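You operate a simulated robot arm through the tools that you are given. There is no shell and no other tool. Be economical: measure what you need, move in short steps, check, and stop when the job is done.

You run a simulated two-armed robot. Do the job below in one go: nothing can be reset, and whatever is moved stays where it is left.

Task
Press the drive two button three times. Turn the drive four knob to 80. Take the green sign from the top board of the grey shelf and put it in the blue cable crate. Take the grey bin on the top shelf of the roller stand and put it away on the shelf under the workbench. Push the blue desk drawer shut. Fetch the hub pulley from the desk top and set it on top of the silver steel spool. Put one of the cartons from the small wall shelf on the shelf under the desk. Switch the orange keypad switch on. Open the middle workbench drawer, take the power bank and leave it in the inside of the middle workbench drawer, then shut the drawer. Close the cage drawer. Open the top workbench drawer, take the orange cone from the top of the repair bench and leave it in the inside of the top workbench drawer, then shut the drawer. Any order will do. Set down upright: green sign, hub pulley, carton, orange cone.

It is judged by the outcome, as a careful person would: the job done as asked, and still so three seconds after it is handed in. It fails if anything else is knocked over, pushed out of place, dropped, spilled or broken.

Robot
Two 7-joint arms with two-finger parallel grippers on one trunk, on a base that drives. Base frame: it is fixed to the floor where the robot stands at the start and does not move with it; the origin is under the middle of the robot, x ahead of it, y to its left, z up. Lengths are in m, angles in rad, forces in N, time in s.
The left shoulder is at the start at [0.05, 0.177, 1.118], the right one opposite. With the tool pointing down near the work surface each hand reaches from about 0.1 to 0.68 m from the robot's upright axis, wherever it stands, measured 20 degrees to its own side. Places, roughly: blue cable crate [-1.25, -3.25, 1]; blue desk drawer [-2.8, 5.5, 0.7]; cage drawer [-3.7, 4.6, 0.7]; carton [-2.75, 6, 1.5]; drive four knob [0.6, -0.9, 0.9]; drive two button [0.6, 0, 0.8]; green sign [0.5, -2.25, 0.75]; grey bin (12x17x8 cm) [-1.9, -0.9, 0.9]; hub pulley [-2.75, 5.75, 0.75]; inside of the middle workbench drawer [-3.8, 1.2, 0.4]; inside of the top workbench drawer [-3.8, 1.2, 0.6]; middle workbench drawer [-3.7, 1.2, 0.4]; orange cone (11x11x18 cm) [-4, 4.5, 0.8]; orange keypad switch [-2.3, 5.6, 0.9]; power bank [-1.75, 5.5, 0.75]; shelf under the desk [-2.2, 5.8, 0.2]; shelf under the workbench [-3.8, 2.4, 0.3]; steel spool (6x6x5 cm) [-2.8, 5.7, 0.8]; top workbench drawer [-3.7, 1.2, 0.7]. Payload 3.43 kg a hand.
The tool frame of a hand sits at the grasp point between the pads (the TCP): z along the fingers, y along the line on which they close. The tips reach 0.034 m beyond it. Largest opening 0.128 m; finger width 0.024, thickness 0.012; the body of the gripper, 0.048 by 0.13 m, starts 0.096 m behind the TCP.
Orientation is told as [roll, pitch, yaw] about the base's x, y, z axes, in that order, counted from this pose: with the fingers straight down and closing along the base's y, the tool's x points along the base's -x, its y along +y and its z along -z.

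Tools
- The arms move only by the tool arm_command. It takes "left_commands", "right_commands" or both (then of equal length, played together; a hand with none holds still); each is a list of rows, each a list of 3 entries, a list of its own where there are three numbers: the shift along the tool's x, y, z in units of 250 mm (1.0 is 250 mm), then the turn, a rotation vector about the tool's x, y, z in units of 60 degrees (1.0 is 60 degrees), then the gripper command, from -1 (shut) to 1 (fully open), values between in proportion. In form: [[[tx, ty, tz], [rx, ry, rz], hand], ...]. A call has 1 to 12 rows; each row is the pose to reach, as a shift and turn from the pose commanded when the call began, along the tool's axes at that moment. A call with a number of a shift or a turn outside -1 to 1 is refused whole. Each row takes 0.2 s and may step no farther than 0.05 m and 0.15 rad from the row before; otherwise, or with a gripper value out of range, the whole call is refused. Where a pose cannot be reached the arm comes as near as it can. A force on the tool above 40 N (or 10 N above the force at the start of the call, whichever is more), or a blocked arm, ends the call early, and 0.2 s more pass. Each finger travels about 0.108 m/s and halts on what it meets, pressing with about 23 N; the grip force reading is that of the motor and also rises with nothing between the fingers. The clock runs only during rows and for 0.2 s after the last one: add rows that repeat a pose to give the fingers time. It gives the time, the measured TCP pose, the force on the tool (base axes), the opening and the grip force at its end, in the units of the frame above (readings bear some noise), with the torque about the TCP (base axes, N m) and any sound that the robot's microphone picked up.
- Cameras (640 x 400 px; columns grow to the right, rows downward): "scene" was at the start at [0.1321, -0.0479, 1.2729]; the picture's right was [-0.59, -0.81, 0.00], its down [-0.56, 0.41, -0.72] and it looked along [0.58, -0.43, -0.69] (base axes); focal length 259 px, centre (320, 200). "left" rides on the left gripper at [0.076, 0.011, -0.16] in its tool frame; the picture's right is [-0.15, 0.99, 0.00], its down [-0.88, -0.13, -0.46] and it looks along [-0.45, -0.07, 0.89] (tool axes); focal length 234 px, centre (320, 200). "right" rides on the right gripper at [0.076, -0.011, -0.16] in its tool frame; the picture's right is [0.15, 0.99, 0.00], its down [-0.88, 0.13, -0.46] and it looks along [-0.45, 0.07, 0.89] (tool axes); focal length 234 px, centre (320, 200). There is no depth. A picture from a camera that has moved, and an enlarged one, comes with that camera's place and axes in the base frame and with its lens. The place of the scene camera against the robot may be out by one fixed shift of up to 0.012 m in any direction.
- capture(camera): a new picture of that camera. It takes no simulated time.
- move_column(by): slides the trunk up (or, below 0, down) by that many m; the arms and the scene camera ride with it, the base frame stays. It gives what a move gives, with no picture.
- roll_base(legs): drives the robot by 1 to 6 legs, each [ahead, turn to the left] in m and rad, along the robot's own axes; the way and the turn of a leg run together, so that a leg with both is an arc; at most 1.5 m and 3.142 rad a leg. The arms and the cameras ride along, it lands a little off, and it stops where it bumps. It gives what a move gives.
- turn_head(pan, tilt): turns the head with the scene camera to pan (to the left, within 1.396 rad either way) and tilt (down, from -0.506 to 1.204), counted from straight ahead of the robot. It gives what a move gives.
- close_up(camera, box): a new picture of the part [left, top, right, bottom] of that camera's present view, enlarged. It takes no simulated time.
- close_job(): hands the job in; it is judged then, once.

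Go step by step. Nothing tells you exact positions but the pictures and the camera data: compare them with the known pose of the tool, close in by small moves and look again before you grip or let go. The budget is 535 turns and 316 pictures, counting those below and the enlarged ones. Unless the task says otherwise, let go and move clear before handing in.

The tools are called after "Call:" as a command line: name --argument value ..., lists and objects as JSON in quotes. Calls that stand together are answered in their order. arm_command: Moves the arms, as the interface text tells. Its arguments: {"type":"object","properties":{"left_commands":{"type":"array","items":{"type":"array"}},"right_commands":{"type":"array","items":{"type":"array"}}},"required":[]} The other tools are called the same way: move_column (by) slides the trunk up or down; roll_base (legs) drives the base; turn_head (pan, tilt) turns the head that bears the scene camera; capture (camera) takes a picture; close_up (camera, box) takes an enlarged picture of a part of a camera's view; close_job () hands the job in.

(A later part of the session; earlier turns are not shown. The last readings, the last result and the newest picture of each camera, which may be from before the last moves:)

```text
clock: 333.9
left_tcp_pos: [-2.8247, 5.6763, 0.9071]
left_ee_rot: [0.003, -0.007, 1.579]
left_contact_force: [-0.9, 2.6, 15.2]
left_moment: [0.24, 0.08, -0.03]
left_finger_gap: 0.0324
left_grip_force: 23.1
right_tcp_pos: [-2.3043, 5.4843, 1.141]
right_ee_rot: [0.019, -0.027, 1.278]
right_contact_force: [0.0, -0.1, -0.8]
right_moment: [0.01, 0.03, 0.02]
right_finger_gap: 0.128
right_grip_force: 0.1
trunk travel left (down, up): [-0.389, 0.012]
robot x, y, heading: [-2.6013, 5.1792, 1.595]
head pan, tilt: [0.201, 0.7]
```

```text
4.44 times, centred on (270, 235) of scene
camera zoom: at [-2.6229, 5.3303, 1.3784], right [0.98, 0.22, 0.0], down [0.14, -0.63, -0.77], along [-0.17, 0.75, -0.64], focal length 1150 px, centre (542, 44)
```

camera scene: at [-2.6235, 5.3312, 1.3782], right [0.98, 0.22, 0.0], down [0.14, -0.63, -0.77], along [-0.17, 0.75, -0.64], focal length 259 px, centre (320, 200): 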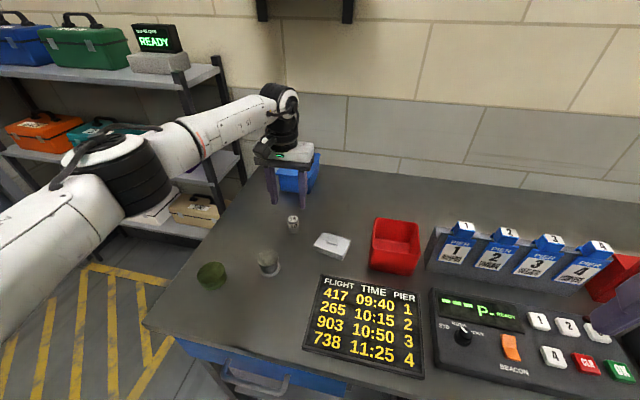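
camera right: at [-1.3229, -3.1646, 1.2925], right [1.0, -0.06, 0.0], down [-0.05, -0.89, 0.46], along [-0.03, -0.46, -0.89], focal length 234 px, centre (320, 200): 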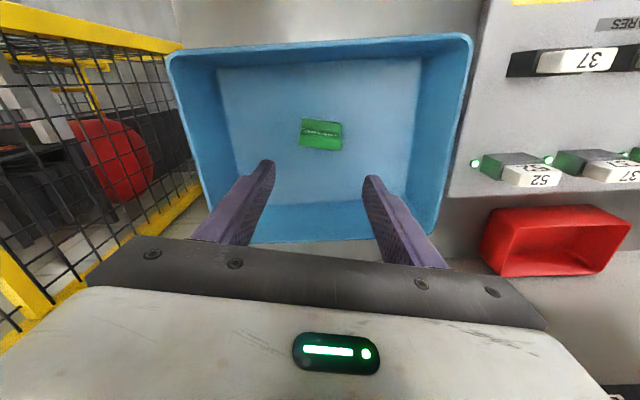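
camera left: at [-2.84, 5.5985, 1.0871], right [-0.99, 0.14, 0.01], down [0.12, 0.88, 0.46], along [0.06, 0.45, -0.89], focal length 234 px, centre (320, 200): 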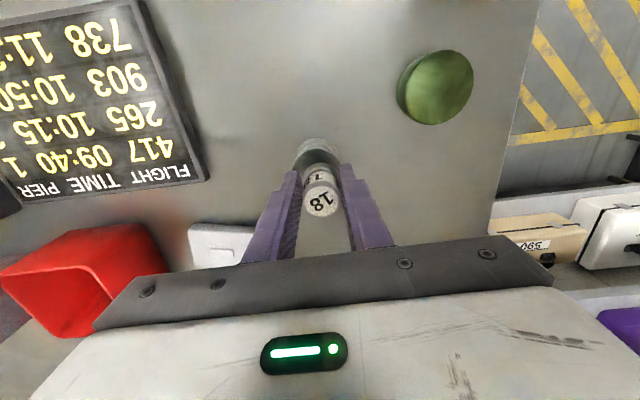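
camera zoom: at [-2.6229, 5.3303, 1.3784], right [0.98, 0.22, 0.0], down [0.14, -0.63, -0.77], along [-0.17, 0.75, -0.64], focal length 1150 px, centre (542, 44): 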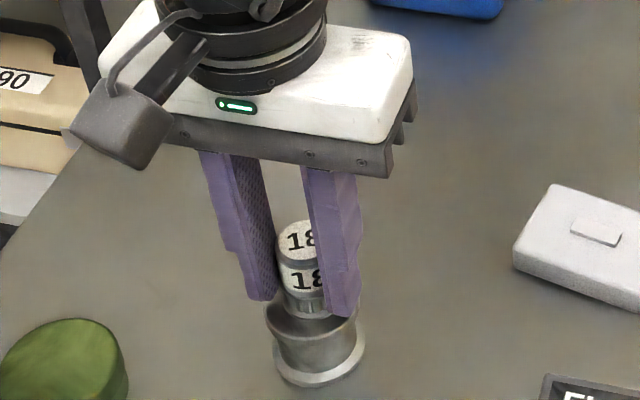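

Contact felt and centred. I'll ease off and release.

Call:
arm_command --left_commands '[[[0, 0, -0.01], [0, 0, 0], -0.8], [[0, 0, -0.01], [0, 0, 0], -0.3], [[0, 0, -0.01], [0, 0, 0], 0], [[0, 0, -0.01], [0, 0, 0], 0], [[0, 0, -0.15], [0, 0, 0], 0], [[0, 0, -0.3], [0, 0, 0], 0], [[0, 0, -0.5], [0, 0, 0], 0], [[0.1, 0, -0.65], [0, 0, 0], 0], [[0.25, 0, -0.7], [0, 0, 0], 0]]'

Call:
close_up --camera "scene" --box '[210, 170, 330, 290]'

Call:
capture --camera "scene"

```text
clock: 335.9
left_tcp_pos: [-2.8246, 5.6125, 1.0831]
left_ee_rot: [0.005, -0.002, 1.579]
left_contact_force: [-0.6, 0.2, -0.5]
left_moment: [0.02, 0.04, -0.04]
left_finger_gap: 0.0639
left_grip_force: 0.1
right_tcp_pos: [-2.3047, 5.4841, 1.1399]
right_ee_rot: [0.019, -0.026, 1.277]
right_contact_force: [-0.3, 0.5, -0.3]
right_moment: [-0.01, 0.0, -0.01]
right_finger_gap: 0.128
right_grip_force: 0.2
trunk travel left (down, up): [-0.389, 0.012]
robot x, y, heading: [-2.5997, 5.1779, 1.586]
head pan, tilt: [0.201, 0.7]
```

```text
3.33 times, centred on (270, 230) of scene
camera zoom: at [-2.6236, 5.3309, 1.3782], right [0.98, 0.22, 0.0], down [0.14, -0.63, -0.77], along [-0.17, 0.75, -0.64], focal length 863 px, centre (487, 100)
```

zoom: 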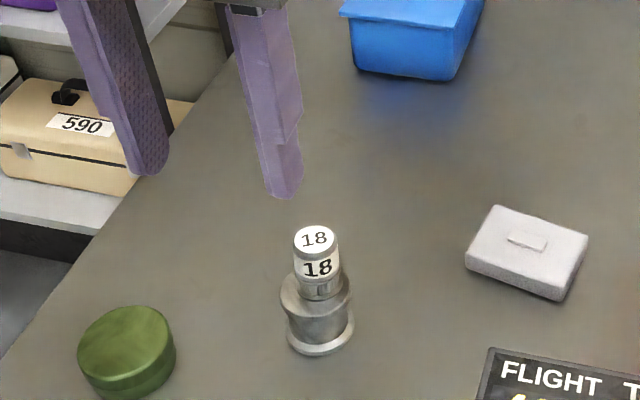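

```text
180 pictures are left
camera scene: at [-2.6236, 5.3309, 1.3782], right [0.98, 0.22, 0.0], down [0.14, -0.63, -0.77], along [-0.17, 0.75, -0.64], focal length 259 px, centre (320, 200)
```

scene: 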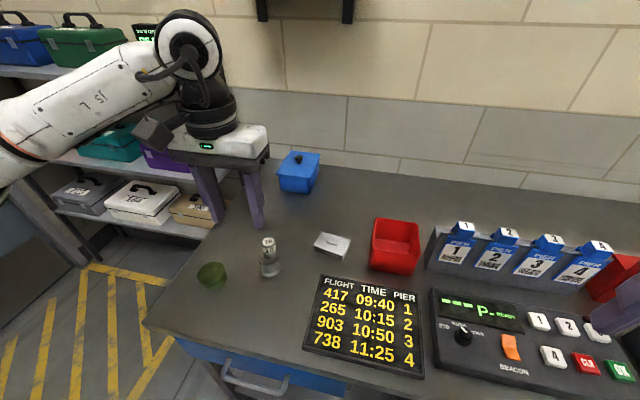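

The pulley stands on the spool. Now the orange rocker on the console; a close look.

Call:
turn_head --pan -0.35 --tilt 0.8

Call:
close_up --camera "scene" --box '[180, 120, 480, 340]'

Call:
capture --camera "right"

```text
clock: 336.9
left_tcp_pos: [-2.8258, 5.6129, 1.0833]
left_ee_rot: [0.007, -0.003, 1.58]
left_contact_force: [1.1, 0.2, 0.1]
left_moment: [0.0, 0.01, -0.02]
left_finger_gap: 0.0639
left_grip_force: 0.2
right_tcp_pos: [-2.3039, 5.4848, 1.1407]
right_ee_rot: [0.019, -0.029, 1.278]
right_contact_force: [0.2, -0.7, 0.4]
right_moment: [0.04, 0.01, -0.02]
right_finger_gap: 0.1278
right_grip_force: 0.0
trunk travel left (down, up): [-0.389, 0.012]
robot x, y, heading: [-2.5992, 5.1767, 1.59]
head pan, tilt: [-0.351, 0.799]
```

```text
1.82 times, centred on (330, 230) of scene
camera zoom: at [-2.5787, 5.3248, 1.3699], right [0.95, -0.33, 0.0], down [-0.23, -0.68, -0.7], along [0.23, 0.66, -0.72], focal length 470 px, centre (302, 146)
```

zoom: 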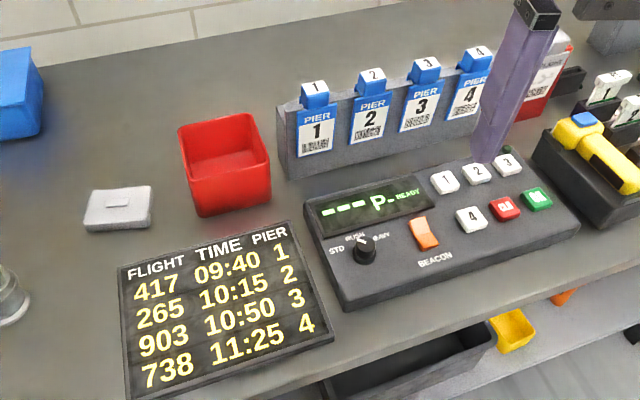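

```text
178 pictures are left
camera right: at [-2.3145, 5.4044, 1.297], right [-0.99, 0.14, 0.01], down [0.13, 0.87, 0.48], along [0.06, 0.48, -0.88], focal length 234 px, centre (320, 200)
```

right: 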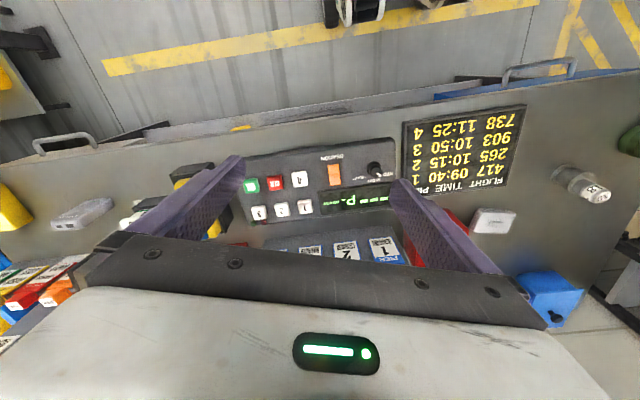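

Call:
close_up --camera "scene" --box '[350, 230, 430, 280]'

Call:
close_up --camera "right" --box '[300, 140, 380, 200]'

```text
8.00 times, centred on (390, 255) of scene
camera zoom: at [-2.5787, 5.3248, 1.3699], right [0.95, -0.33, 0.0], down [-0.23, -0.68, -0.7], along [0.23, 0.66, -0.72], focal length 2070 px, centre (-240, -240)
```

zoom: 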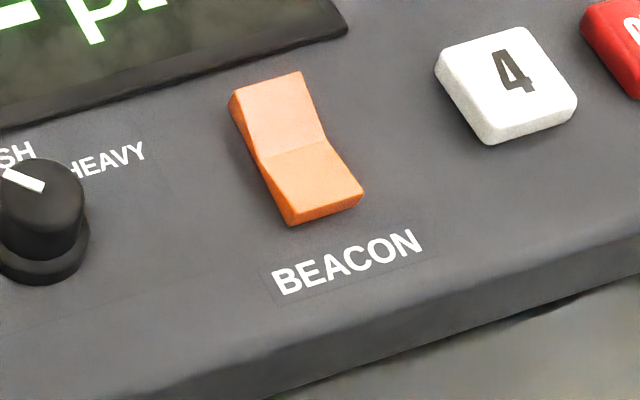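

```text
6.67 times, centred on (340, 170) of right
camera zoom: at [-2.3145, 5.4044, 1.297], right [-0.99, 0.14, 0.01], down [0.13, 0.87, 0.48], along [0.06, 0.48, -0.88], focal length 1561 px, centre (187, 400)
```

zoom: 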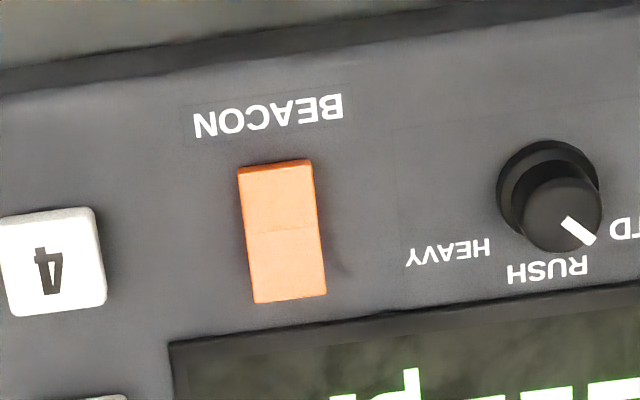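

The rocker is at about (-2.321, 5.590, 0.865). I'll close the right hand and come above its rear half.

Call:
arm_command --right_commands '[[[-0.12, 0.05, 0.05], [0, 0, -0.07], -0.5], [[-0.24, 0.1, 0.17], [0, 0, -0.14], -1], [[-0.36, 0.15, 0.3], [0, 0, -0.21], -1], [[-0.444, 0.204, 0.46], [0, 0, -0.277], -1], [[-0.444, 0.204, 0.62], [0, 0, -0.277], -1], [[-0.444, 0.204, 0.76], [0, 0, -0.277], -1], [[-0.444, 0.204, 0.76], [0, 0, -0.277], -1]]'

Call:
capture --camera "right"

Call:
close_up --camera "scene" --box '[320, 200, 460, 300]'

```text
clock: 338.5
left_tcp_pos: [-2.825, 5.6127, 1.085]
left_ee_rot: [0.004, -0.003, 1.578]
left_contact_force: [0.2, -0.4, -0.3]
left_moment: [0.03, 0.01, 0.0]
left_finger_gap: 0.0642
left_grip_force: 0.0
right_tcp_pos: [-2.322, 5.6131, 0.9518]
right_ee_rot: [0.009, -0.032, 1.57]
right_contact_force: [0.6, -0.1, -0.4]
right_moment: [0.01, 0.01, 0.05]
right_finger_gap: 0.0
right_grip_force: 22.6
trunk travel left (down, up): [-0.389, 0.012]
robot x, y, heading: [-2.6004, 5.1772, 1.591]
head pan, tilt: [-0.351, 0.799]
```

```text
175 pictures are left
camera right: at [-2.3098, 5.5316, 1.1088], right [-0.99, -0.14, 0.0], down [-0.12, 0.87, 0.49], along [-0.07, 0.48, -0.87], focal length 234 px, centre (320, 200)
```

right: 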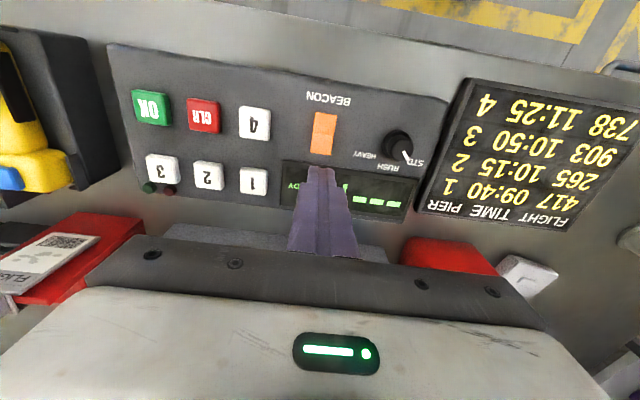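

```text
4.00 times, centred on (390, 250) of scene
camera zoom: at [-2.5786, 5.3244, 1.3699], right [0.95, -0.33, 0.0], down [-0.23, -0.68, -0.7], along [0.23, 0.66, -0.72], focal length 1035 px, centre (40, 0)
```

zoom: 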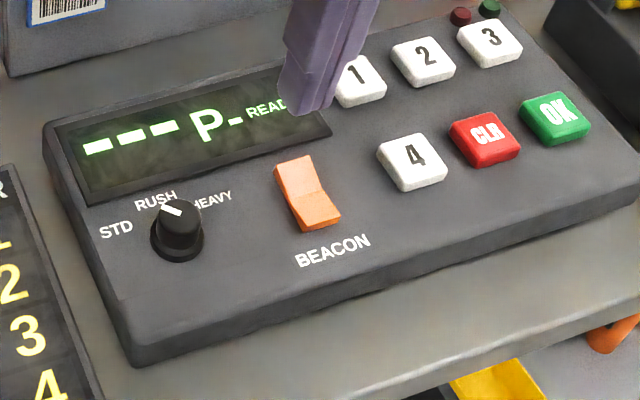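

Call:
arm_command --right_commands '[[[0.032, 0, 0.08], [0, 0, 0], -1], [[0.032, 0, 0.14], [0, 0, 0], -1], [[0.032, 0, 0.17], [0, 0, 0], -1], [[0.032, 0, 0.19], [0, 0, 0], -1], [[0.032, 0, 0.205], [0, 0, 0], -1], [[0.032, 0, 0.22], [0, 0, 0], -1], [[0.032, 0, 0.235], [0, 0, 0], -1], [[0.032, 0, 0.25], [0, 0, 0], -1]]'

Call:
close_up --camera "scene" --box '[320, 200, 460, 300]'

```text
clock: 340.1
left_tcp_pos: [-2.8255, 5.6108, 1.0838]
left_ee_rot: [0.004, -0.004, 1.58]
left_contact_force: [0.5, 0.5, -1.2]
left_moment: [-0.06, 0.0, 0.0]
left_finger_gap: 0.0637
left_grip_force: 0.0
right_tcp_pos: [-2.3245, 5.6084, 0.9028]
right_ee_rot: [0.007, -0.043, 1.569]
right_contact_force: [1.1, -2.1, 18.5]
right_moment: [-0.28, -0.06, 0.01]
right_finger_gap: 0.0
right_grip_force: 23.0
trunk travel left (down, up): [-0.389, 0.012]
robot x, y, heading: [-2.6017, 5.1777, 1.587]
head pan, tilt: [-0.351, 0.799]
stopped in row 7 (right hand): the force on the tool passed its limit (the readings are from after the stop); the commanded pose is now the measured one
```

```text
4.00 times, centred on (390, 250) of scene
camera zoom: at [-2.5791, 5.3237, 1.3701], right [0.94, -0.33, 0.0], down [-0.23, -0.68, -0.7], along [0.23, 0.66, -0.72], focal length 1035 px, centre (40, 0)
```

zoom: 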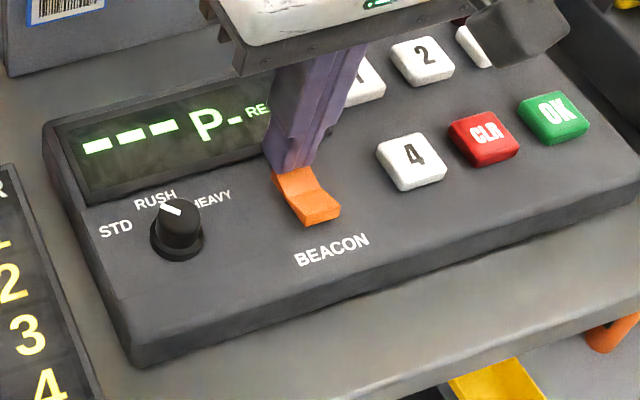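

No click on the rear half. I'll lift and try the front half.

Call:
arm_command --right_commands '[[[0, 0, -0.12], [0, 0, 0], -1], [[0.14, 0, -0.12], [0, 0, 0], -1], [[0.15, 0, -0.12], [0, 0, 0], -1]]'

Call:
close_up --camera "scene" --box '[350, 220, 430, 280]'

Call:
close_up --camera "right" --box '[240, 80, 400, 200]'

```text
clock: 340.9
left_tcp_pos: [-2.8252, 5.6129, 1.0833]
left_ee_rot: [0.005, -0.002, 1.581]
left_contact_force: [-0.1, 0.0, -0.3]
left_moment: [0.01, -0.01, -0.01]
left_finger_gap: 0.0639
left_grip_force: 0.1
right_tcp_pos: [-2.3231, 5.5705, 0.928]
right_ee_rot: [0.007, -0.039, 1.569]
right_contact_force: [0.0, 0.4, -0.7]
right_moment: [-0.02, 0.01, -0.03]
right_finger_gap: 0.0002
right_grip_force: 23.6
trunk travel left (down, up): [-0.389, 0.012]
robot x, y, heading: [-2.6005, 5.1787, 1.59]
head pan, tilt: [-0.351, 0.799]
```

```text
6.67 times, centred on (390, 250) of scene
camera zoom: at [-2.5786, 5.3248, 1.3698], right [0.95, -0.33, 0.0], down [-0.23, -0.68, -0.7], along [0.23, 0.66, -0.72], focal length 1725 px, centre (-147, -133)
```

zoom: 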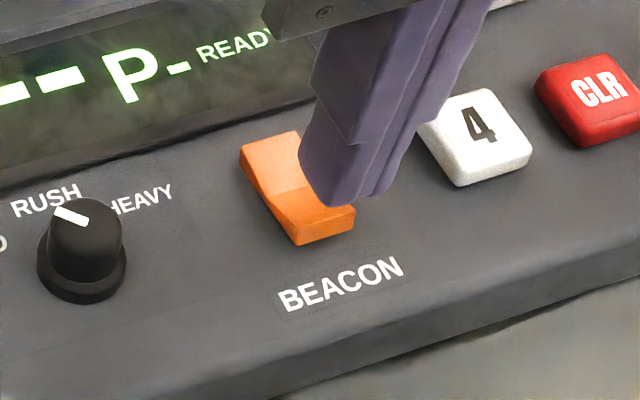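

```text
3.33 times, centred on (320, 140) of right
camera zoom: at [-2.3107, 5.4881, 1.0847], right [-0.99, -0.14, 0.0], down [-0.13, 0.86, 0.49], along [-0.07, 0.48, -0.87], focal length 781 px, centre (320, 400)
```

zoom: 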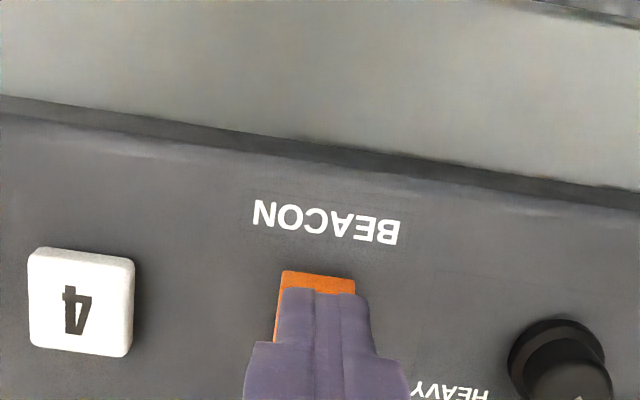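

Call:
arm_command --right_commands '[[[0.1, 0, -0.15], [0, 0, 0], -1], [[0.25, 0, -0.3], [0, 0, 0], -1], [[0.4, 0, -0.4], [0, 0, 0], -1]]'

Call:
close_up --camera "scene" --box '[350, 230, 430, 280]'

Call:
turn_head --pan -0.7 --tilt 0.1

Call:
capture --camera "scene"

```text
refused: row 2 steps farther than a row can; nothing moved
```

```text
8.00 times, centred on (390, 255) of scene
camera zoom: at [-2.5786, 5.3248, 1.3698], right [0.95, -0.33, 0.0], down [-0.23, -0.68, -0.7], along [0.23, 0.66, -0.72], focal length 2070 px, centre (-240, -240)
```

zoom: 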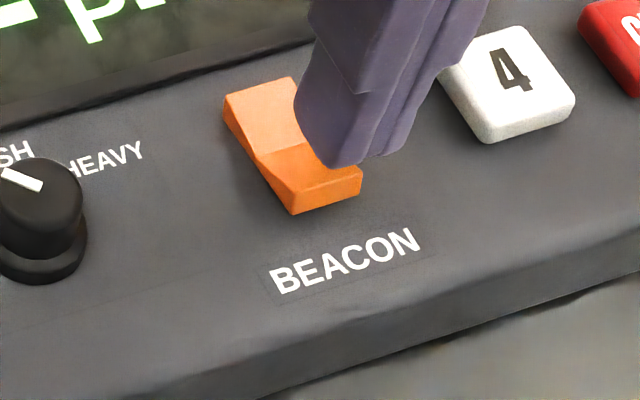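

```text
clock: 341.9
left_tcp_pos: [-2.8236, 5.6127, 1.083]
left_ee_rot: [0.004, -0.002, 1.579]
left_contact_force: [-0.1, -0.1, -0.3]
left_moment: [-0.03, 0.03, 0.01]
left_finger_gap: 0.0641
left_grip_force: 0.1
right_tcp_pos: [-2.3219, 5.5701, 0.9292]
right_ee_rot: [0.008, -0.039, 1.568]
right_contact_force: [-0.4, 0.2, -0.7]
right_moment: [0.04, 0.02, 0.01]
right_finger_gap: 0.0
right_grip_force: 23.3
trunk travel left (down, up): [-0.389, 0.012]
robot x, y, heading: [-2.5981, 5.1755, 1.589]
head pan, tilt: [-0.7, 0.099]
```

```text
169 pictures are left
camera scene: at [-2.5468, 5.3199, 1.4328], right [0.78, -0.63, 0.0], down [-0.06, -0.08, -0.99], along [0.63, 0.77, -0.1], focal length 259 px, centre (320, 200)
```

scene: 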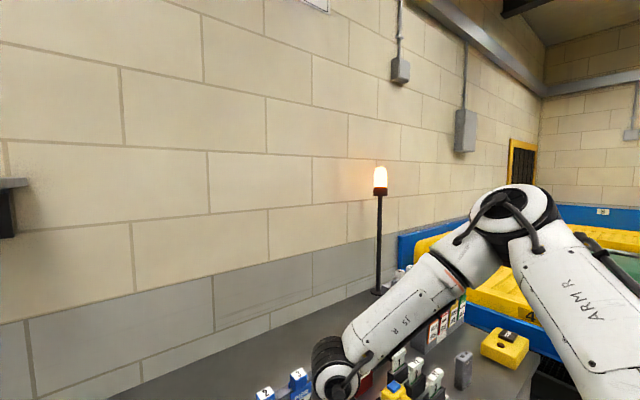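

The beacon is lit, so the switch is on. Next, the carton: I'll lift the right hand off and raise the left hand, tilted forward, toward the wall shelf.

Call:
arm_command --left_commands '[[[0.005, 0.05, -0.12], [0, -0.125, 0], 0.5], [[0.01, 0.1, -0.25], [0, -0.25, 0], 1], [[0.02, 0.16, -0.37], [0, -0.375, 0], 1], [[0.03, 0.21, -0.5], [0, -0.5, 0], 1], [[0.03, 0.26, -0.62], [0, -0.625, 0], 1], [[0.04, 0.32, -0.75], [0, -0.75, 0], 1], [[0.05, 0.37, -0.87], [0, -0.875, 0], 1], [[0.05, 0.42, -1.0], [0, -1.0, 0], 1]]' --right_commands '[[[0, 0, -0.1], [0, 0, 0], -1], [[0, 0, -0.22], [0, 0, 0], -1], [[0, 0, -0.34], [0, 0, 0], -1], [[0.06, 0, -0.46], [0, 0, 0], -1], [[0.16, 0, -0.56], [0, 0, 0], -0.5], [[0.28, 0, -0.62], [0, 0, 0], 0], [[0.4, 0, -0.68], [0, 0, 0], 0], [[0.5, 0, -0.7], [0, 0, 0], 0]]'

Call:
capture --camera "left"

Call:
turn_head --pan 0.4 --tilt 0.0

Call:
capture --camera "scene"

```text
clock: 343.7
left_tcp_pos: [-2.9281, 5.5975, 1.3354]
left_ee_rot: [0.01, -1.052, 1.572]
left_contact_force: [-0.4, 0.0, 0.1]
left_moment: [0.0, 0.0, 0.0]
left_finger_gap: 0.1281
left_grip_force: 0.0
right_tcp_pos: [-2.3234, 5.4373, 1.0998]
right_ee_rot: [0.007, -0.039, 1.569]
right_contact_force: [0.4, -0.4, -0.2]
right_moment: [0.03, 0.01, -0.02]
right_finger_gap: 0.0643
right_grip_force: 0.0
trunk travel left (down, up): [-0.389, 0.012]
robot x, y, heading: [-2.5997, 5.1775, 1.583]
head pan, tilt: [-0.7, 0.099]
```

```text
168 pictures are left
camera left: at [-2.9379, 5.4218, 1.3499], right [-0.99, 0.06, 0.13], down [0.14, 0.04, 0.99], along [0.06, 1.0, -0.05], focal length 234 px, centre (320, 200)
```

left: 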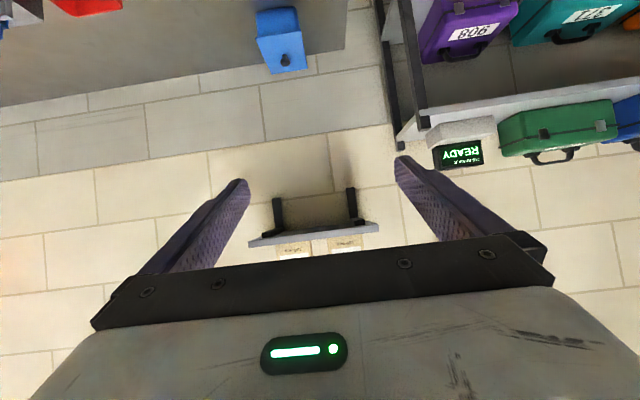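

```text
clock: 345.1
left_tcp_pos: [-2.9278, 5.5993, 1.3344]
left_ee_rot: [0.009, -1.049, 1.569]
left_contact_force: [0.2, 0.5, 0.4]
left_moment: [0.02, -0.03, 0.02]
left_finger_gap: 0.1281
left_grip_force: 0.0
right_tcp_pos: [-2.3217, 5.4383, 1.0997]
right_ee_rot: [0.007, -0.039, 1.57]
right_contact_force: [-0.1, -0.2, -0.4]
right_moment: [-0.05, -0.02, 0.0]
right_finger_gap: 0.0641
right_grip_force: 0.0
trunk travel left (down, up): [-0.389, 0.012]
robot x, y, heading: [-2.6026, 5.1781, 1.593]
head pan, tilt: [0.4, 0.0]
```

```text
167 pictures are left
camera scene: at [-2.6413, 5.3307, 1.442], right [0.91, 0.4, 0.0], down [0.0, 0.0, -1.0], along [-0.4, 0.91, 0.0], focal length 259 px, centre (320, 200)
```

scene: 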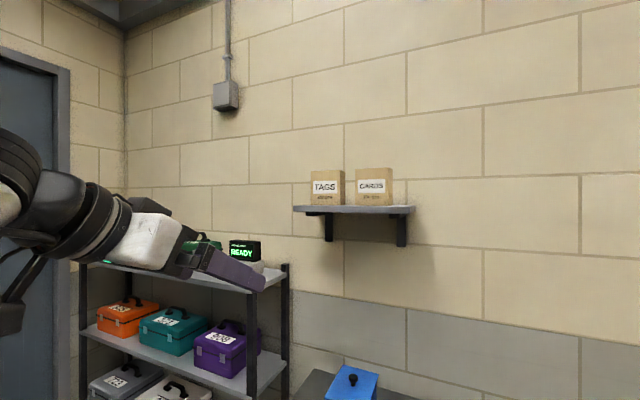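

Call:
arm_command --left_commands '[[[-0.14, -0.1, 0], [0, -0.05, 0], 1], [[-0.28, -0.2, 0], [0, -0.1, 0], 1], [[-0.42, -0.3, -0.01], [0, -0.15, 0], 1], [[-0.56, -0.4, -0.02], [0, -0.2, 0], 1], [[-0.697, -0.512, -0.03], [0, -0.24, 0], 1]]'

Call:
capture --camera "left"

```text
clock: 346.2
left_tcp_pos: [-2.7986, 5.6784, 1.4905]
left_ee_rot: [0.025, -1.302, 1.557]
left_contact_force: [0.1, -0.2, -0.2]
left_moment: [0.03, 0.02, 0.02]
left_finger_gap: 0.1281
left_grip_force: 0.0
right_tcp_pos: [-2.3218, 5.438, 1.099]
right_ee_rot: [0.009, -0.038, 1.569]
right_contact_force: [0.2, -0.6, 0.2]
right_moment: [0.0, 0.02, 0.0]
right_finger_gap: 0.0641
right_grip_force: 0.1
trunk travel left (down, up): [-0.389, 0.012]
robot x, y, heading: [-2.5996, 5.1786, 1.59]
head pan, tilt: [0.4, 0.0]
```

```text
166 pictures are left
camera left: at [-2.8087, 5.5045, 1.4609], right [-0.99, 0.03, 0.15], down [0.14, -0.2, 0.97], along [0.06, 0.98, 0.2], focal length 234 px, centre (320, 200)
```

left: 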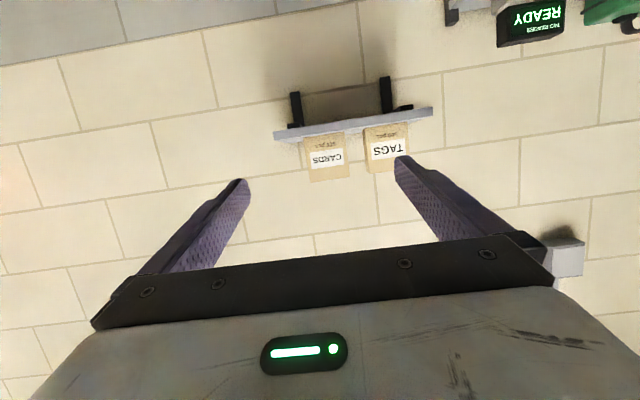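

Call:
roll_base --legs '[[0.09, 0]]'

Call:
arm_command --left_commands '[[[-0.04, 0.01, 0.17], [0, 0, 0], 1], [[-0.08, 0.02, 0.34], [0, 0, 0], 1], [[-0.1, 0.03, 0.5], [0, 0, 0], 1], [[-0.13, 0.03, 0.68], [0, 0, 0], 1]]'

Call:
capture --camera "left"

Call:
capture --camera "scene"

```text
clock: 347.5
left_tcp_pos: [-2.8015, 5.7504, 1.4889]
left_ee_rot: [0.021, -1.3, 1.56]
left_contact_force: [-0.1, -0.4, -0.1]
left_moment: [0.01, 0.0, -0.01]
left_finger_gap: 0.1281
left_grip_force: 0.0
right_tcp_pos: [-2.3252, 5.5098, 1.0996]
right_ee_rot: [0.009, -0.04, 1.571]
right_contact_force: [0.6, 0.6, 0.9]
right_moment: [0.04, -0.02, 0.02]
right_finger_gap: 0.0639
right_grip_force: 0.0
trunk travel left (down, up): [-0.389, 0.012]
robot x, y, heading: [-2.5972, 5.2506, 1.587]
head pan, tilt: [0.4, 0.0]
stopped in leg 1: the robot was blocked; the commanded pose is now the measured one
```

```text
clock: 348.5
left_tcp_pos: [-2.8123, 5.9247, 1.4751]
left_ee_rot: [0.022, -1.298, 1.559]
left_contact_force: [-0.4, 0.6, 0.1]
left_moment: [0.01, 0.0, 0.0]
left_finger_gap: 0.1283
left_grip_force: 0.1
right_tcp_pos: [-2.3252, 5.5119, 1.1005]
right_ee_rot: [0.009, -0.036, 1.57]
right_contact_force: [-0.9, 0.4, -0.3]
right_moment: [-0.05, -0.01, 0.03]
right_finger_gap: 0.0644
right_grip_force: 0.0
trunk travel left (down, up): [-0.389, 0.012]
robot x, y, heading: [-2.6016, 5.2476, 1.59]
head pan, tilt: [0.4, 0.0]
```

```text
165 pictures are left
camera left: at [-2.8223, 5.75, 1.4463], right [-0.99, 0.03, 0.15], down [0.14, -0.2, 0.97], along [0.06, 0.98, 0.19], focal length 234 px, centre (320, 200)
```

left: 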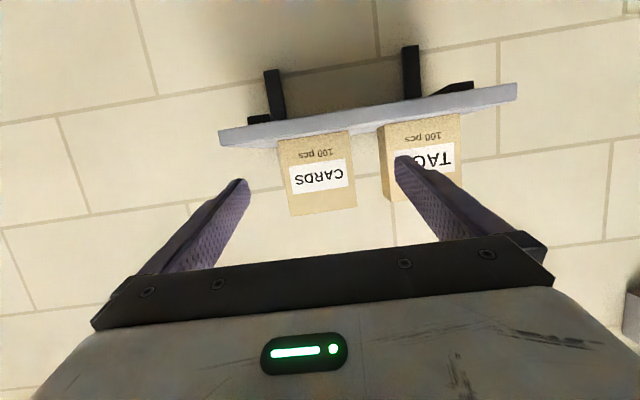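

```text
164 pictures are left
camera scene: at [-2.6426, 5.4043, 1.4418], right [0.91, 0.41, 0.0], down [0.0, 0.0, -1.0], along [-0.41, 0.91, 0.0], focal length 259 px, centre (320, 200)
```

scene: 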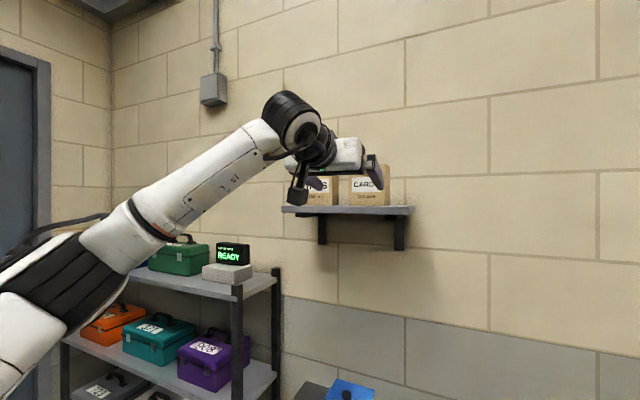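

Call:
arm_command --left_commands '[[[-0.05, -0.02, 0.17], [0, 0, 0], 1], [[-0.1, -0.035, 0.34], [0, 0, 0], 1], [[-0.12, -0.035, 0.42], [0, 0, 0], 1]]'

Call:
capture --camera "left"

```text
clock: 349.3
left_tcp_pos: [-2.8031, 6.0338, 1.4744]
left_ee_rot: [0.027, -1.301, 1.554]
left_contact_force: [0.1, 0.3, 0.2]
left_moment: [-0.01, 0.01, -0.01]
left_finger_gap: 0.1281
left_grip_force: 0.0
right_tcp_pos: [-2.3236, 5.5109, 1.1003]
right_ee_rot: [0.01, -0.037, 1.57]
right_contact_force: [-0.2, 0.0, 0.5]
right_moment: [-0.01, -0.01, 0.02]
right_finger_gap: 0.0637
right_grip_force: 0.1
trunk travel left (down, up): [-0.389, 0.012]
robot x, y, heading: [-2.6025, 5.249, 1.586]
head pan, tilt: [0.4, 0.0]
```

```text
163 pictures are left
camera left: at [-2.812, 5.8593, 1.4467], right [-0.99, 0.03, 0.15], down [0.14, -0.2, 0.97], along [0.06, 0.98, 0.2], focal length 234 px, centre (320, 200)
```

left: 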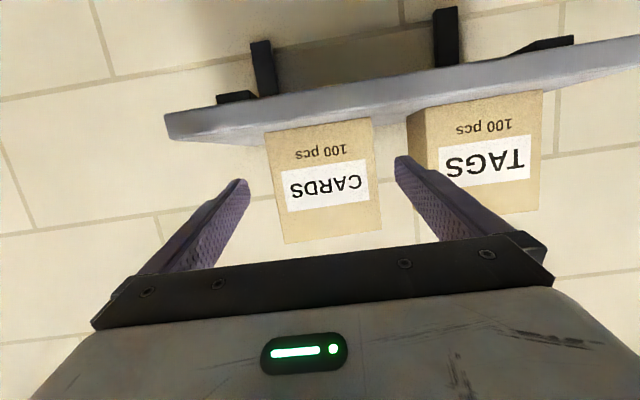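

Call:
arm_command --left_commands '[[[-0.03, 0, 0.1], [0, 0, 0], 1], [[-0.055, 0, 0.2], [0, 0, 0], 1], [[-0.07, 0, 0.25], [0, 0, 0], 1], [[-0.07, 0, 0.25], [0, 0, 0], 0.4], [[-0.07, 0, 0.25], [0, 0, 0], -1], [[-0.07, 0, 0.25], [0, 0, 0], -1]]'

Call:
capture --camera "left"

```text
clock: 350.7
left_tcp_pos: [-2.8031, 6.0417, 1.4747]
left_ee_rot: [0.019, -1.302, 1.562]
left_contact_force: [-0.5, 0.1, -0.6]
left_moment: [-0.03, 0.04, 0.01]
left_finger_gap: 0.0
left_grip_force: 23.6
left hand out of reach, approached as far as the arm can: row 1, 2, 3, 4, 5, 6
right_tcp_pos: [-2.3237, 5.5108, 1.099]
right_ee_rot: [0.008, -0.038, 1.572]
right_contact_force: [0.3, -0.5, -0.3]
right_moment: [-0.04, 0.03, 0.0]
right_finger_gap: 0.0641
right_grip_force: 0.0
trunk travel left (down, up): [-0.389, 0.012]
robot x, y, heading: [-2.6009, 5.2501, 1.592]
head pan, tilt: [0.4, 0.0]
```

```text
162 pictures are left
camera left: at [-2.8131, 5.8675, 1.4464], right [-0.99, 0.03, 0.15], down [0.14, -0.2, 0.97], along [0.06, 0.98, 0.2], focal length 234 px, centre (320, 200)
```

left: 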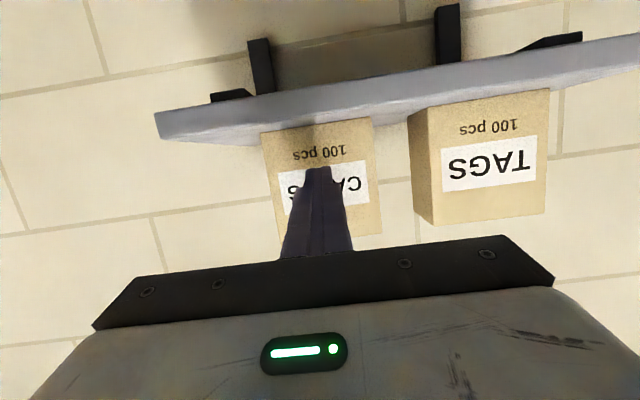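

The carton is just out of reach. I'll reopen, pull back, and turn the base right so the left shoulder comes closer.

Call:
arm_command --left_commands '[[[0.04, 0, -0.15], [0, 0, 0], -0.5], [[0.08, 0, -0.3], [0, 0, 0], 0], [[0.13, 0, -0.48], [0, 0, 0], 0.5], [[0.18, 0, -0.66], [0, 0, 0], 1], [[0.22, 0, -0.82], [0, 0, 0], 1]]'

Call:
roll_base --legs '[[-0.03, 0], [0, -0.55]]'

Call:
capture --camera "left"

```text
clock: 351.9
left_tcp_pos: [-2.8025, 5.8289, 1.4739]
left_ee_rot: [0.015, -1.299, 1.57]
left_contact_force: [0.2, -0.5, 0.2]
left_moment: [0.0, 0.0, -0.01]
left_finger_gap: 0.1281
left_grip_force: 0.0
right_tcp_pos: [-2.3256, 5.5109, 1.1]
right_ee_rot: [0.007, -0.039, 1.571]
right_contact_force: [-0.2, 0.3, 0.3]
right_moment: [-0.01, 0.0, -0.03]
right_finger_gap: 0.064
right_grip_force: 0.0
trunk travel left (down, up): [-0.389, 0.012]
robot x, y, heading: [-2.602, 5.2473, 1.59]
head pan, tilt: [0.4, 0.0]
```

```text
clock: 354.3
left_tcp_pos: [-2.4763, 5.8205, 1.4747]
left_ee_rot: [0.022, -1.3, 1.024]
left_contact_force: [0.4, 0.0, -1.0]
left_moment: [-0.04, 0.03, 0.04]
left_finger_gap: 0.1279
left_grip_force: 0.2
right_tcp_pos: [-2.2294, 5.3033, 1.1]
right_ee_rot: [0.009, -0.037, 1.033]
right_contact_force: [-0.5, 0.2, 0.2]
right_moment: [0.03, 0.03, 0.03]
right_finger_gap: 0.0638
right_grip_force: 0.0
trunk travel left (down, up): [-0.389, 0.012]
robot x, y, heading: [-2.6032, 5.2221, 1.052]
head pan, tilt: [0.4, 0.0]
```

```text
161 pictures are left
camera left: at [-2.5729, 5.6755, 1.4457], right [-0.83, 0.53, 0.15], down [0.02, -0.24, 0.97], along [0.55, 0.81, 0.2], focal length 234 px, centre (320, 200)
```

left: 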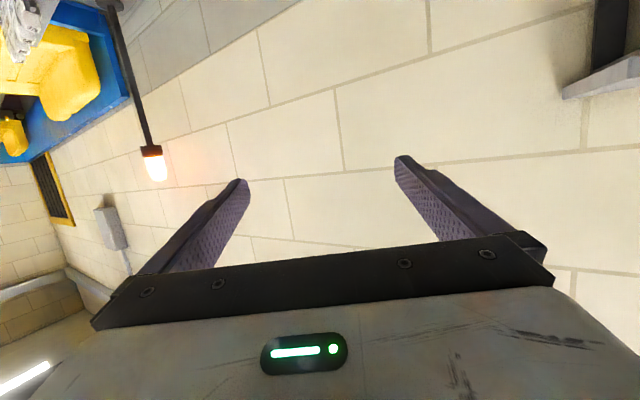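

Call:
arm_command --left_commands '[[[0.01, 0.16, -0.04], [-0.07, 0, -0.02], 1], [[0.02, 0.32, -0.08], [-0.14, 0, -0.04], 1], [[0.03, 0.48, -0.12], [-0.21, 0, -0.06], 1], [[0.04, 0.64, -0.16], [-0.276, 0, -0.0765], 1], [[0.053, 0.8, -0.193], [-0.34, 0, -0.095], 1], [[0.053, 0.8, -0.193], [-0.42, 0, -0.117], 1], [[0.053, 0.8, -0.193], [-0.503, 0, -0.139], 1]]'

Call:
capture --camera "left"

```text
clock: 355.9
left_tcp_pos: [-2.6732, 5.8775, 1.4757]
left_ee_rot: [0.018, -1.301, 1.574]
left_contact_force: [-0.2, 0.3, -0.7]
left_moment: [0.04, 0.01, 0.01]
left_finger_gap: 0.1283
left_grip_force: 0.1
right_tcp_pos: [-2.2296, 5.3032, 1.0987]
right_ee_rot: [0.009, -0.037, 1.033]
right_contact_force: [0.4, -0.5, 0.1]
right_moment: [-0.01, 0.0, -0.01]
right_finger_gap: 0.0641
right_grip_force: 0.0
trunk travel left (down, up): [-0.389, 0.012]
robot x, y, heading: [-2.6022, 5.2182, 1.055]
head pan, tilt: [0.4, 0.0]
```

```text
160 pictures are left
camera left: at [-2.6811, 5.7038, 1.4467], right [-0.99, 0.02, 0.15], down [0.14, -0.2, 0.97], along [0.05, 0.98, 0.2], focal length 234 px, centre (320, 200)
```

left: 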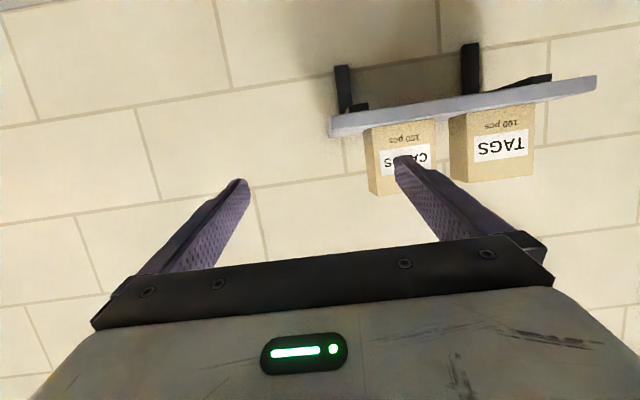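

Call:
arm_command --left_commands '[[[0, 0.17, 0], [0, 0, 0], 1], [[0, 0.34, 0], [0, 0, 0], 1], [[-0.01, 0.516, 0.04], [0, 0, 0], 1], [[-0.05, 0.516, 0.2], [0, 0, 0], 1], [[-0.1, 0.516, 0.36], [0, 0, 0], 1], [[-0.12, 0.516, 0.44], [0, 0, 0], 1]]'

Call:
capture --camera "left"

```text
clock: 357.3
left_tcp_pos: [-2.8029, 5.9902, 1.4765]
left_ee_rot: [0.027, -1.302, 1.567]
left_contact_force: [0.3, 0.7, 0.7]
left_moment: [0.0, -0.04, 0.02]
left_finger_gap: 0.1281
left_grip_force: 0.0
right_tcp_pos: [-2.2286, 5.3023, 1.0993]
right_ee_rot: [0.009, -0.039, 1.035]
right_contact_force: [0.2, 0.2, 0.2]
right_moment: [-0.02, 0.05, 0.01]
right_finger_gap: 0.0641
right_grip_force: 0.0
trunk travel left (down, up): [-0.389, 0.012]
robot x, y, heading: [-2.6023, 5.2211, 1.05]
head pan, tilt: [0.4, 0.0]
```

```text
159 pictures are left
camera left: at [-2.8115, 5.8151, 1.4468], right [-0.99, 0.02, 0.15], down [0.14, -0.2, 0.97], along [0.05, 0.98, 0.2], focal length 234 px, centre (320, 200)
```

left: 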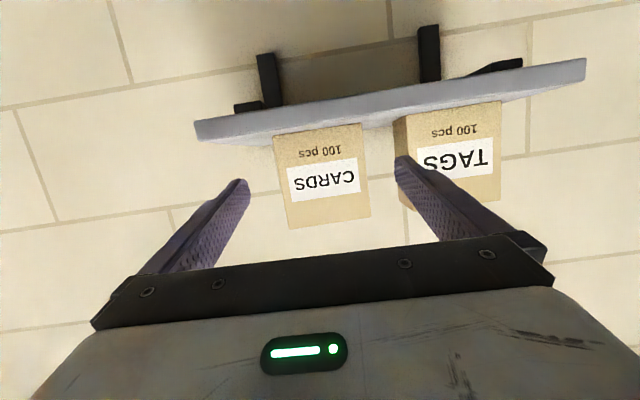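

Call:
arm_command --left_commands '[[[-0.045, 0.005, 0.15], [0, 0, 0], 1], [[-0.085, 0.005, 0.3], [0, 0, 0], 1], [[-0.11, 0.005, 0.4], [0, 0, 0], 1], [[-0.123, 0.005, 0.443], [0, 0, 0], 1], [[-0.123, 0.005, 0.443], [0, 0, 0], 1]]'

Call:
capture --camera "left"

```text
clock: 358.5
left_tcp_pos: [-2.8082, 6.1044, 1.4775]
left_ee_rot: [0.021, -1.305, 1.571]
left_contact_force: [-0.1, 0.3, -0.2]
left_moment: [-0.01, -0.01, 0.0]
left_finger_gap: 0.1283
left_grip_force: 0.1
right_tcp_pos: [-2.2293, 5.3025, 1.0993]
right_ee_rot: [0.009, -0.037, 1.033]
right_contact_force: [-0.4, -1.2, 0.1]
right_moment: [-0.01, 0.01, 0.03]
right_finger_gap: 0.0641
right_grip_force: 0.0
trunk travel left (down, up): [-0.389, 0.012]
robot x, y, heading: [-2.603, 5.2216, 1.054]
head pan, tilt: [0.4, 0.0]
```

```text
158 pictures are left
camera left: at [-2.8158, 5.9295, 1.4479], right [-0.99, 0.02, 0.15], down [0.14, -0.2, 0.97], along [0.05, 0.98, 0.2], focal length 234 px, centre (320, 200)
```

left: 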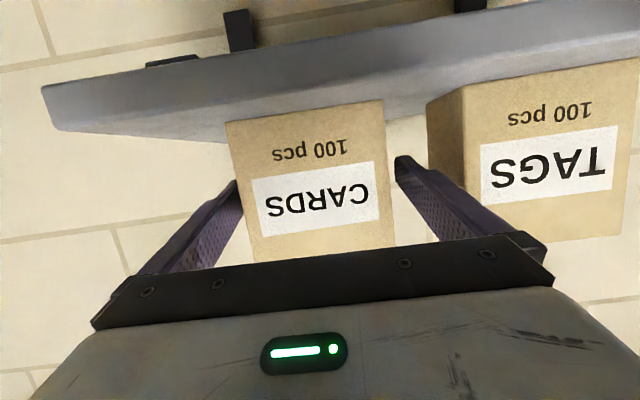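

Call:
arm_command --left_commands '[[[-0.005, 0, 0.03], [0, 0, 0], 1], [[-0.01, 0, 0.04], [0, 0, 0], 0.5], [[-0.01, 0, 0.04], [0, 0, 0], -1], [[-0.01, 0, 0.04], [0, 0, 0], -1]]'

Call:
capture --camera "left"

```text
clock: 359.5
left_tcp_pos: [-2.8076, 6.1155, 1.4768]
left_ee_rot: [0.022, -1.3, 1.57]
left_contact_force: [0.6, -0.7, -0.2]
left_moment: [0.04, -0.12, 0.0]
left_finger_gap: 0.1
left_grip_force: 22.3
right_tcp_pos: [-2.2284, 5.3032, 1.0997]
right_ee_rot: [0.009, -0.038, 1.031]
right_contact_force: [0.4, 0.0, 0.0]
right_moment: [0.0, 0.0, -0.02]
right_finger_gap: 0.0643
right_grip_force: 0.0
trunk travel left (down, up): [-0.389, 0.012]
robot x, y, heading: [-2.6007, 5.221, 1.052]
head pan, tilt: [0.4, 0.0]
```

```text
157 pictures are left
camera left: at [-2.8156, 5.94, 1.4473], right [-0.99, 0.02, 0.15], down [0.14, -0.2, 0.97], along [0.05, 0.98, 0.2], focal length 234 px, centre (320, 200)
```

left: 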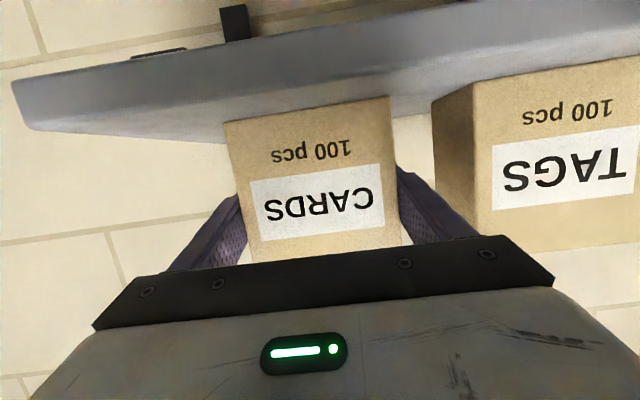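

Call:
arm_command --left_commands '[[[-0.08, 0, -0.02], [0, 0, 0], -1], [[-0.154, 0, -0.043], [0, 0, 0], -1], [[-0.11, 0, -0.22], [0, 0, 0], -1], [[-0.06, 0, -0.4], [0, 0, 0], -1], [[-0.01, 0, -0.58], [0, 0, 0], -1], [[0.04, 0, -0.76], [0, 0, 0], -1], [[0.08, 0, -0.92], [0, 0, 0], -1]]'

Call:
turn_head --pan 0.5 --tilt 0.5

Call:
capture --camera "scene"

```text
clock: 361.1
left_tcp_pos: [-2.8024, 5.8885, 1.5175]
left_ee_rot: [0.017, -1.303, 1.576]
left_contact_force: [-0.3, -0.4, -2.9]
left_moment: [0.01, 0.01, 0.0]
left_finger_gap: 0.0996
left_grip_force: 22.9
left hand out of reach, approached as far as the arm can: row 2
right_tcp_pos: [-2.2294, 5.3021, 1.0991]
right_ee_rot: [0.009, -0.037, 1.034]
right_contact_force: [0.4, -0.5, 1.0]
right_moment: [0.0, 0.01, 0.02]
right_finger_gap: 0.0638
right_grip_force: 0.0
trunk travel left (down, up): [-0.389, 0.012]
robot x, y, heading: [-2.5999, 5.2226, 1.054]
head pan, tilt: [0.4, 0.0]
```

```text
clock: 362.0
left_tcp_pos: [-2.8018, 5.8887, 1.5166]
left_ee_rot: [0.02, -1.303, 1.572]
left_contact_force: [-1.0, 0.4, -3.2]
left_moment: [0.01, -0.02, 0.01]
left_finger_gap: 0.0998
left_grip_force: 23.4
right_tcp_pos: [-2.23, 5.3018, 1.0998]
right_ee_rot: [0.006, -0.038, 1.034]
right_contact_force: [-0.1, 0.8, -0.3]
right_moment: [0.01, 0.01, 0.02]
right_finger_gap: 0.0638
right_grip_force: 0.0
trunk travel left (down, up): [-0.389, 0.012]
robot x, y, heading: [-2.6004, 5.221, 1.053]
head pan, tilt: [0.499, 0.499]
```

```text
156 pictures are left
camera scene: at [-2.5682, 5.3732, 1.3959], right [1.0, -0.02, 0.0], down [-0.01, -0.48, -0.88], along [0.02, 0.88, -0.48], focal length 259 px, centre (320, 200)
```

scene: 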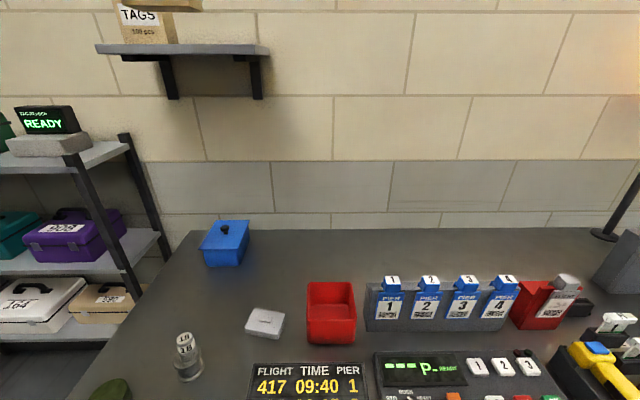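

Carton held upright. I'll back away from the desk, square up, and bring the arm around before lowering.

Call:
roll_base --legs '[[-0.4, 0], [0, 0.52]]'

Call:
arm_command --left_commands '[[[0, -0.14, 0], [0.07, 0, 0.02], -1], [[0, -0.28, 0], [0.14, 0, 0.04], -1], [[0, -0.42, 0], [0.21, 0, 0.06], -1], [[0, -0.56, 0], [0.28, 0, 0.08], -1], [[0, -0.7, 0], [0.35, 0, 0.1], -1], [[0, -0.84, 0], [0.42, 0, 0.12], -1], [[0, -0.96, 0], [0.48, 0, 0.133], -1]]'

Call:
capture --camera "left"

```text
clock: 365.9
left_tcp_pos: [-3.3034, 5.3566, 1.5176]
left_ee_rot: [0.02, -1.303, 2.079]
left_contact_force: [0.0, -0.5, -4.2]
left_moment: [0.04, -0.02, 0.0]
left_finger_gap: 0.0997
left_grip_force: 22.7
right_tcp_pos: [-2.5168, 5.1208, 1.0999]
right_ee_rot: [0.005, -0.035, 1.539]
right_contact_force: [0.6, 0.1, -0.1]
right_moment: [-0.01, 0.0, -0.01]
right_finger_gap: 0.0641
right_grip_force: 0.1
trunk travel left (down, up): [-0.389, 0.012]
robot x, y, heading: [-2.8005, 4.8717, 1.561]
head pan, tilt: [0.499, 0.499]
```

```text
clock: 367.5
left_tcp_pos: [-3.0951, 5.4786, 1.5149]
left_ee_rot: [0.022, -1.3, 1.555]
left_contact_force: [-0.2, 0.5, -4.7]
left_moment: [0.0, 0.0, 0.01]
left_finger_gap: 0.0999
left_grip_force: 23.5
right_tcp_pos: [-2.5156, 5.1212, 1.0996]
right_ee_rot: [0.008, -0.037, 1.539]
right_contact_force: [-0.3, 0.1, 0.1]
right_moment: [-0.01, 0.02, -0.02]
right_finger_gap: 0.0641
right_grip_force: 0.1
trunk travel left (down, up): [-0.389, 0.012]
robot x, y, heading: [-2.8028, 4.8717, 1.559]
head pan, tilt: [0.499, 0.499]
```

```text
155 pictures are left
camera left: at [-3.1043, 5.3044, 1.4854], right [-0.99, 0.04, 0.15], down [0.14, -0.2, 0.97], along [0.06, 0.98, 0.19], focal length 234 px, centre (320, 200)
```

left: 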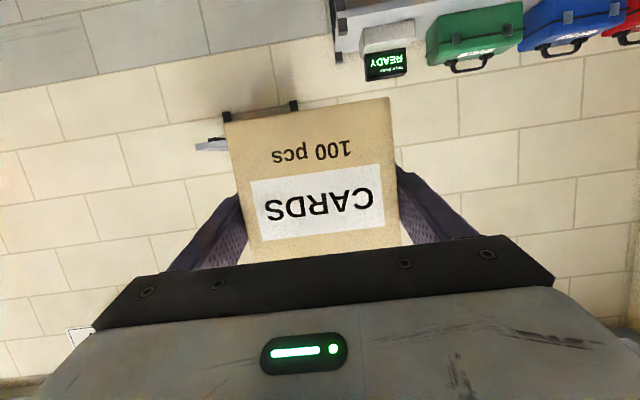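

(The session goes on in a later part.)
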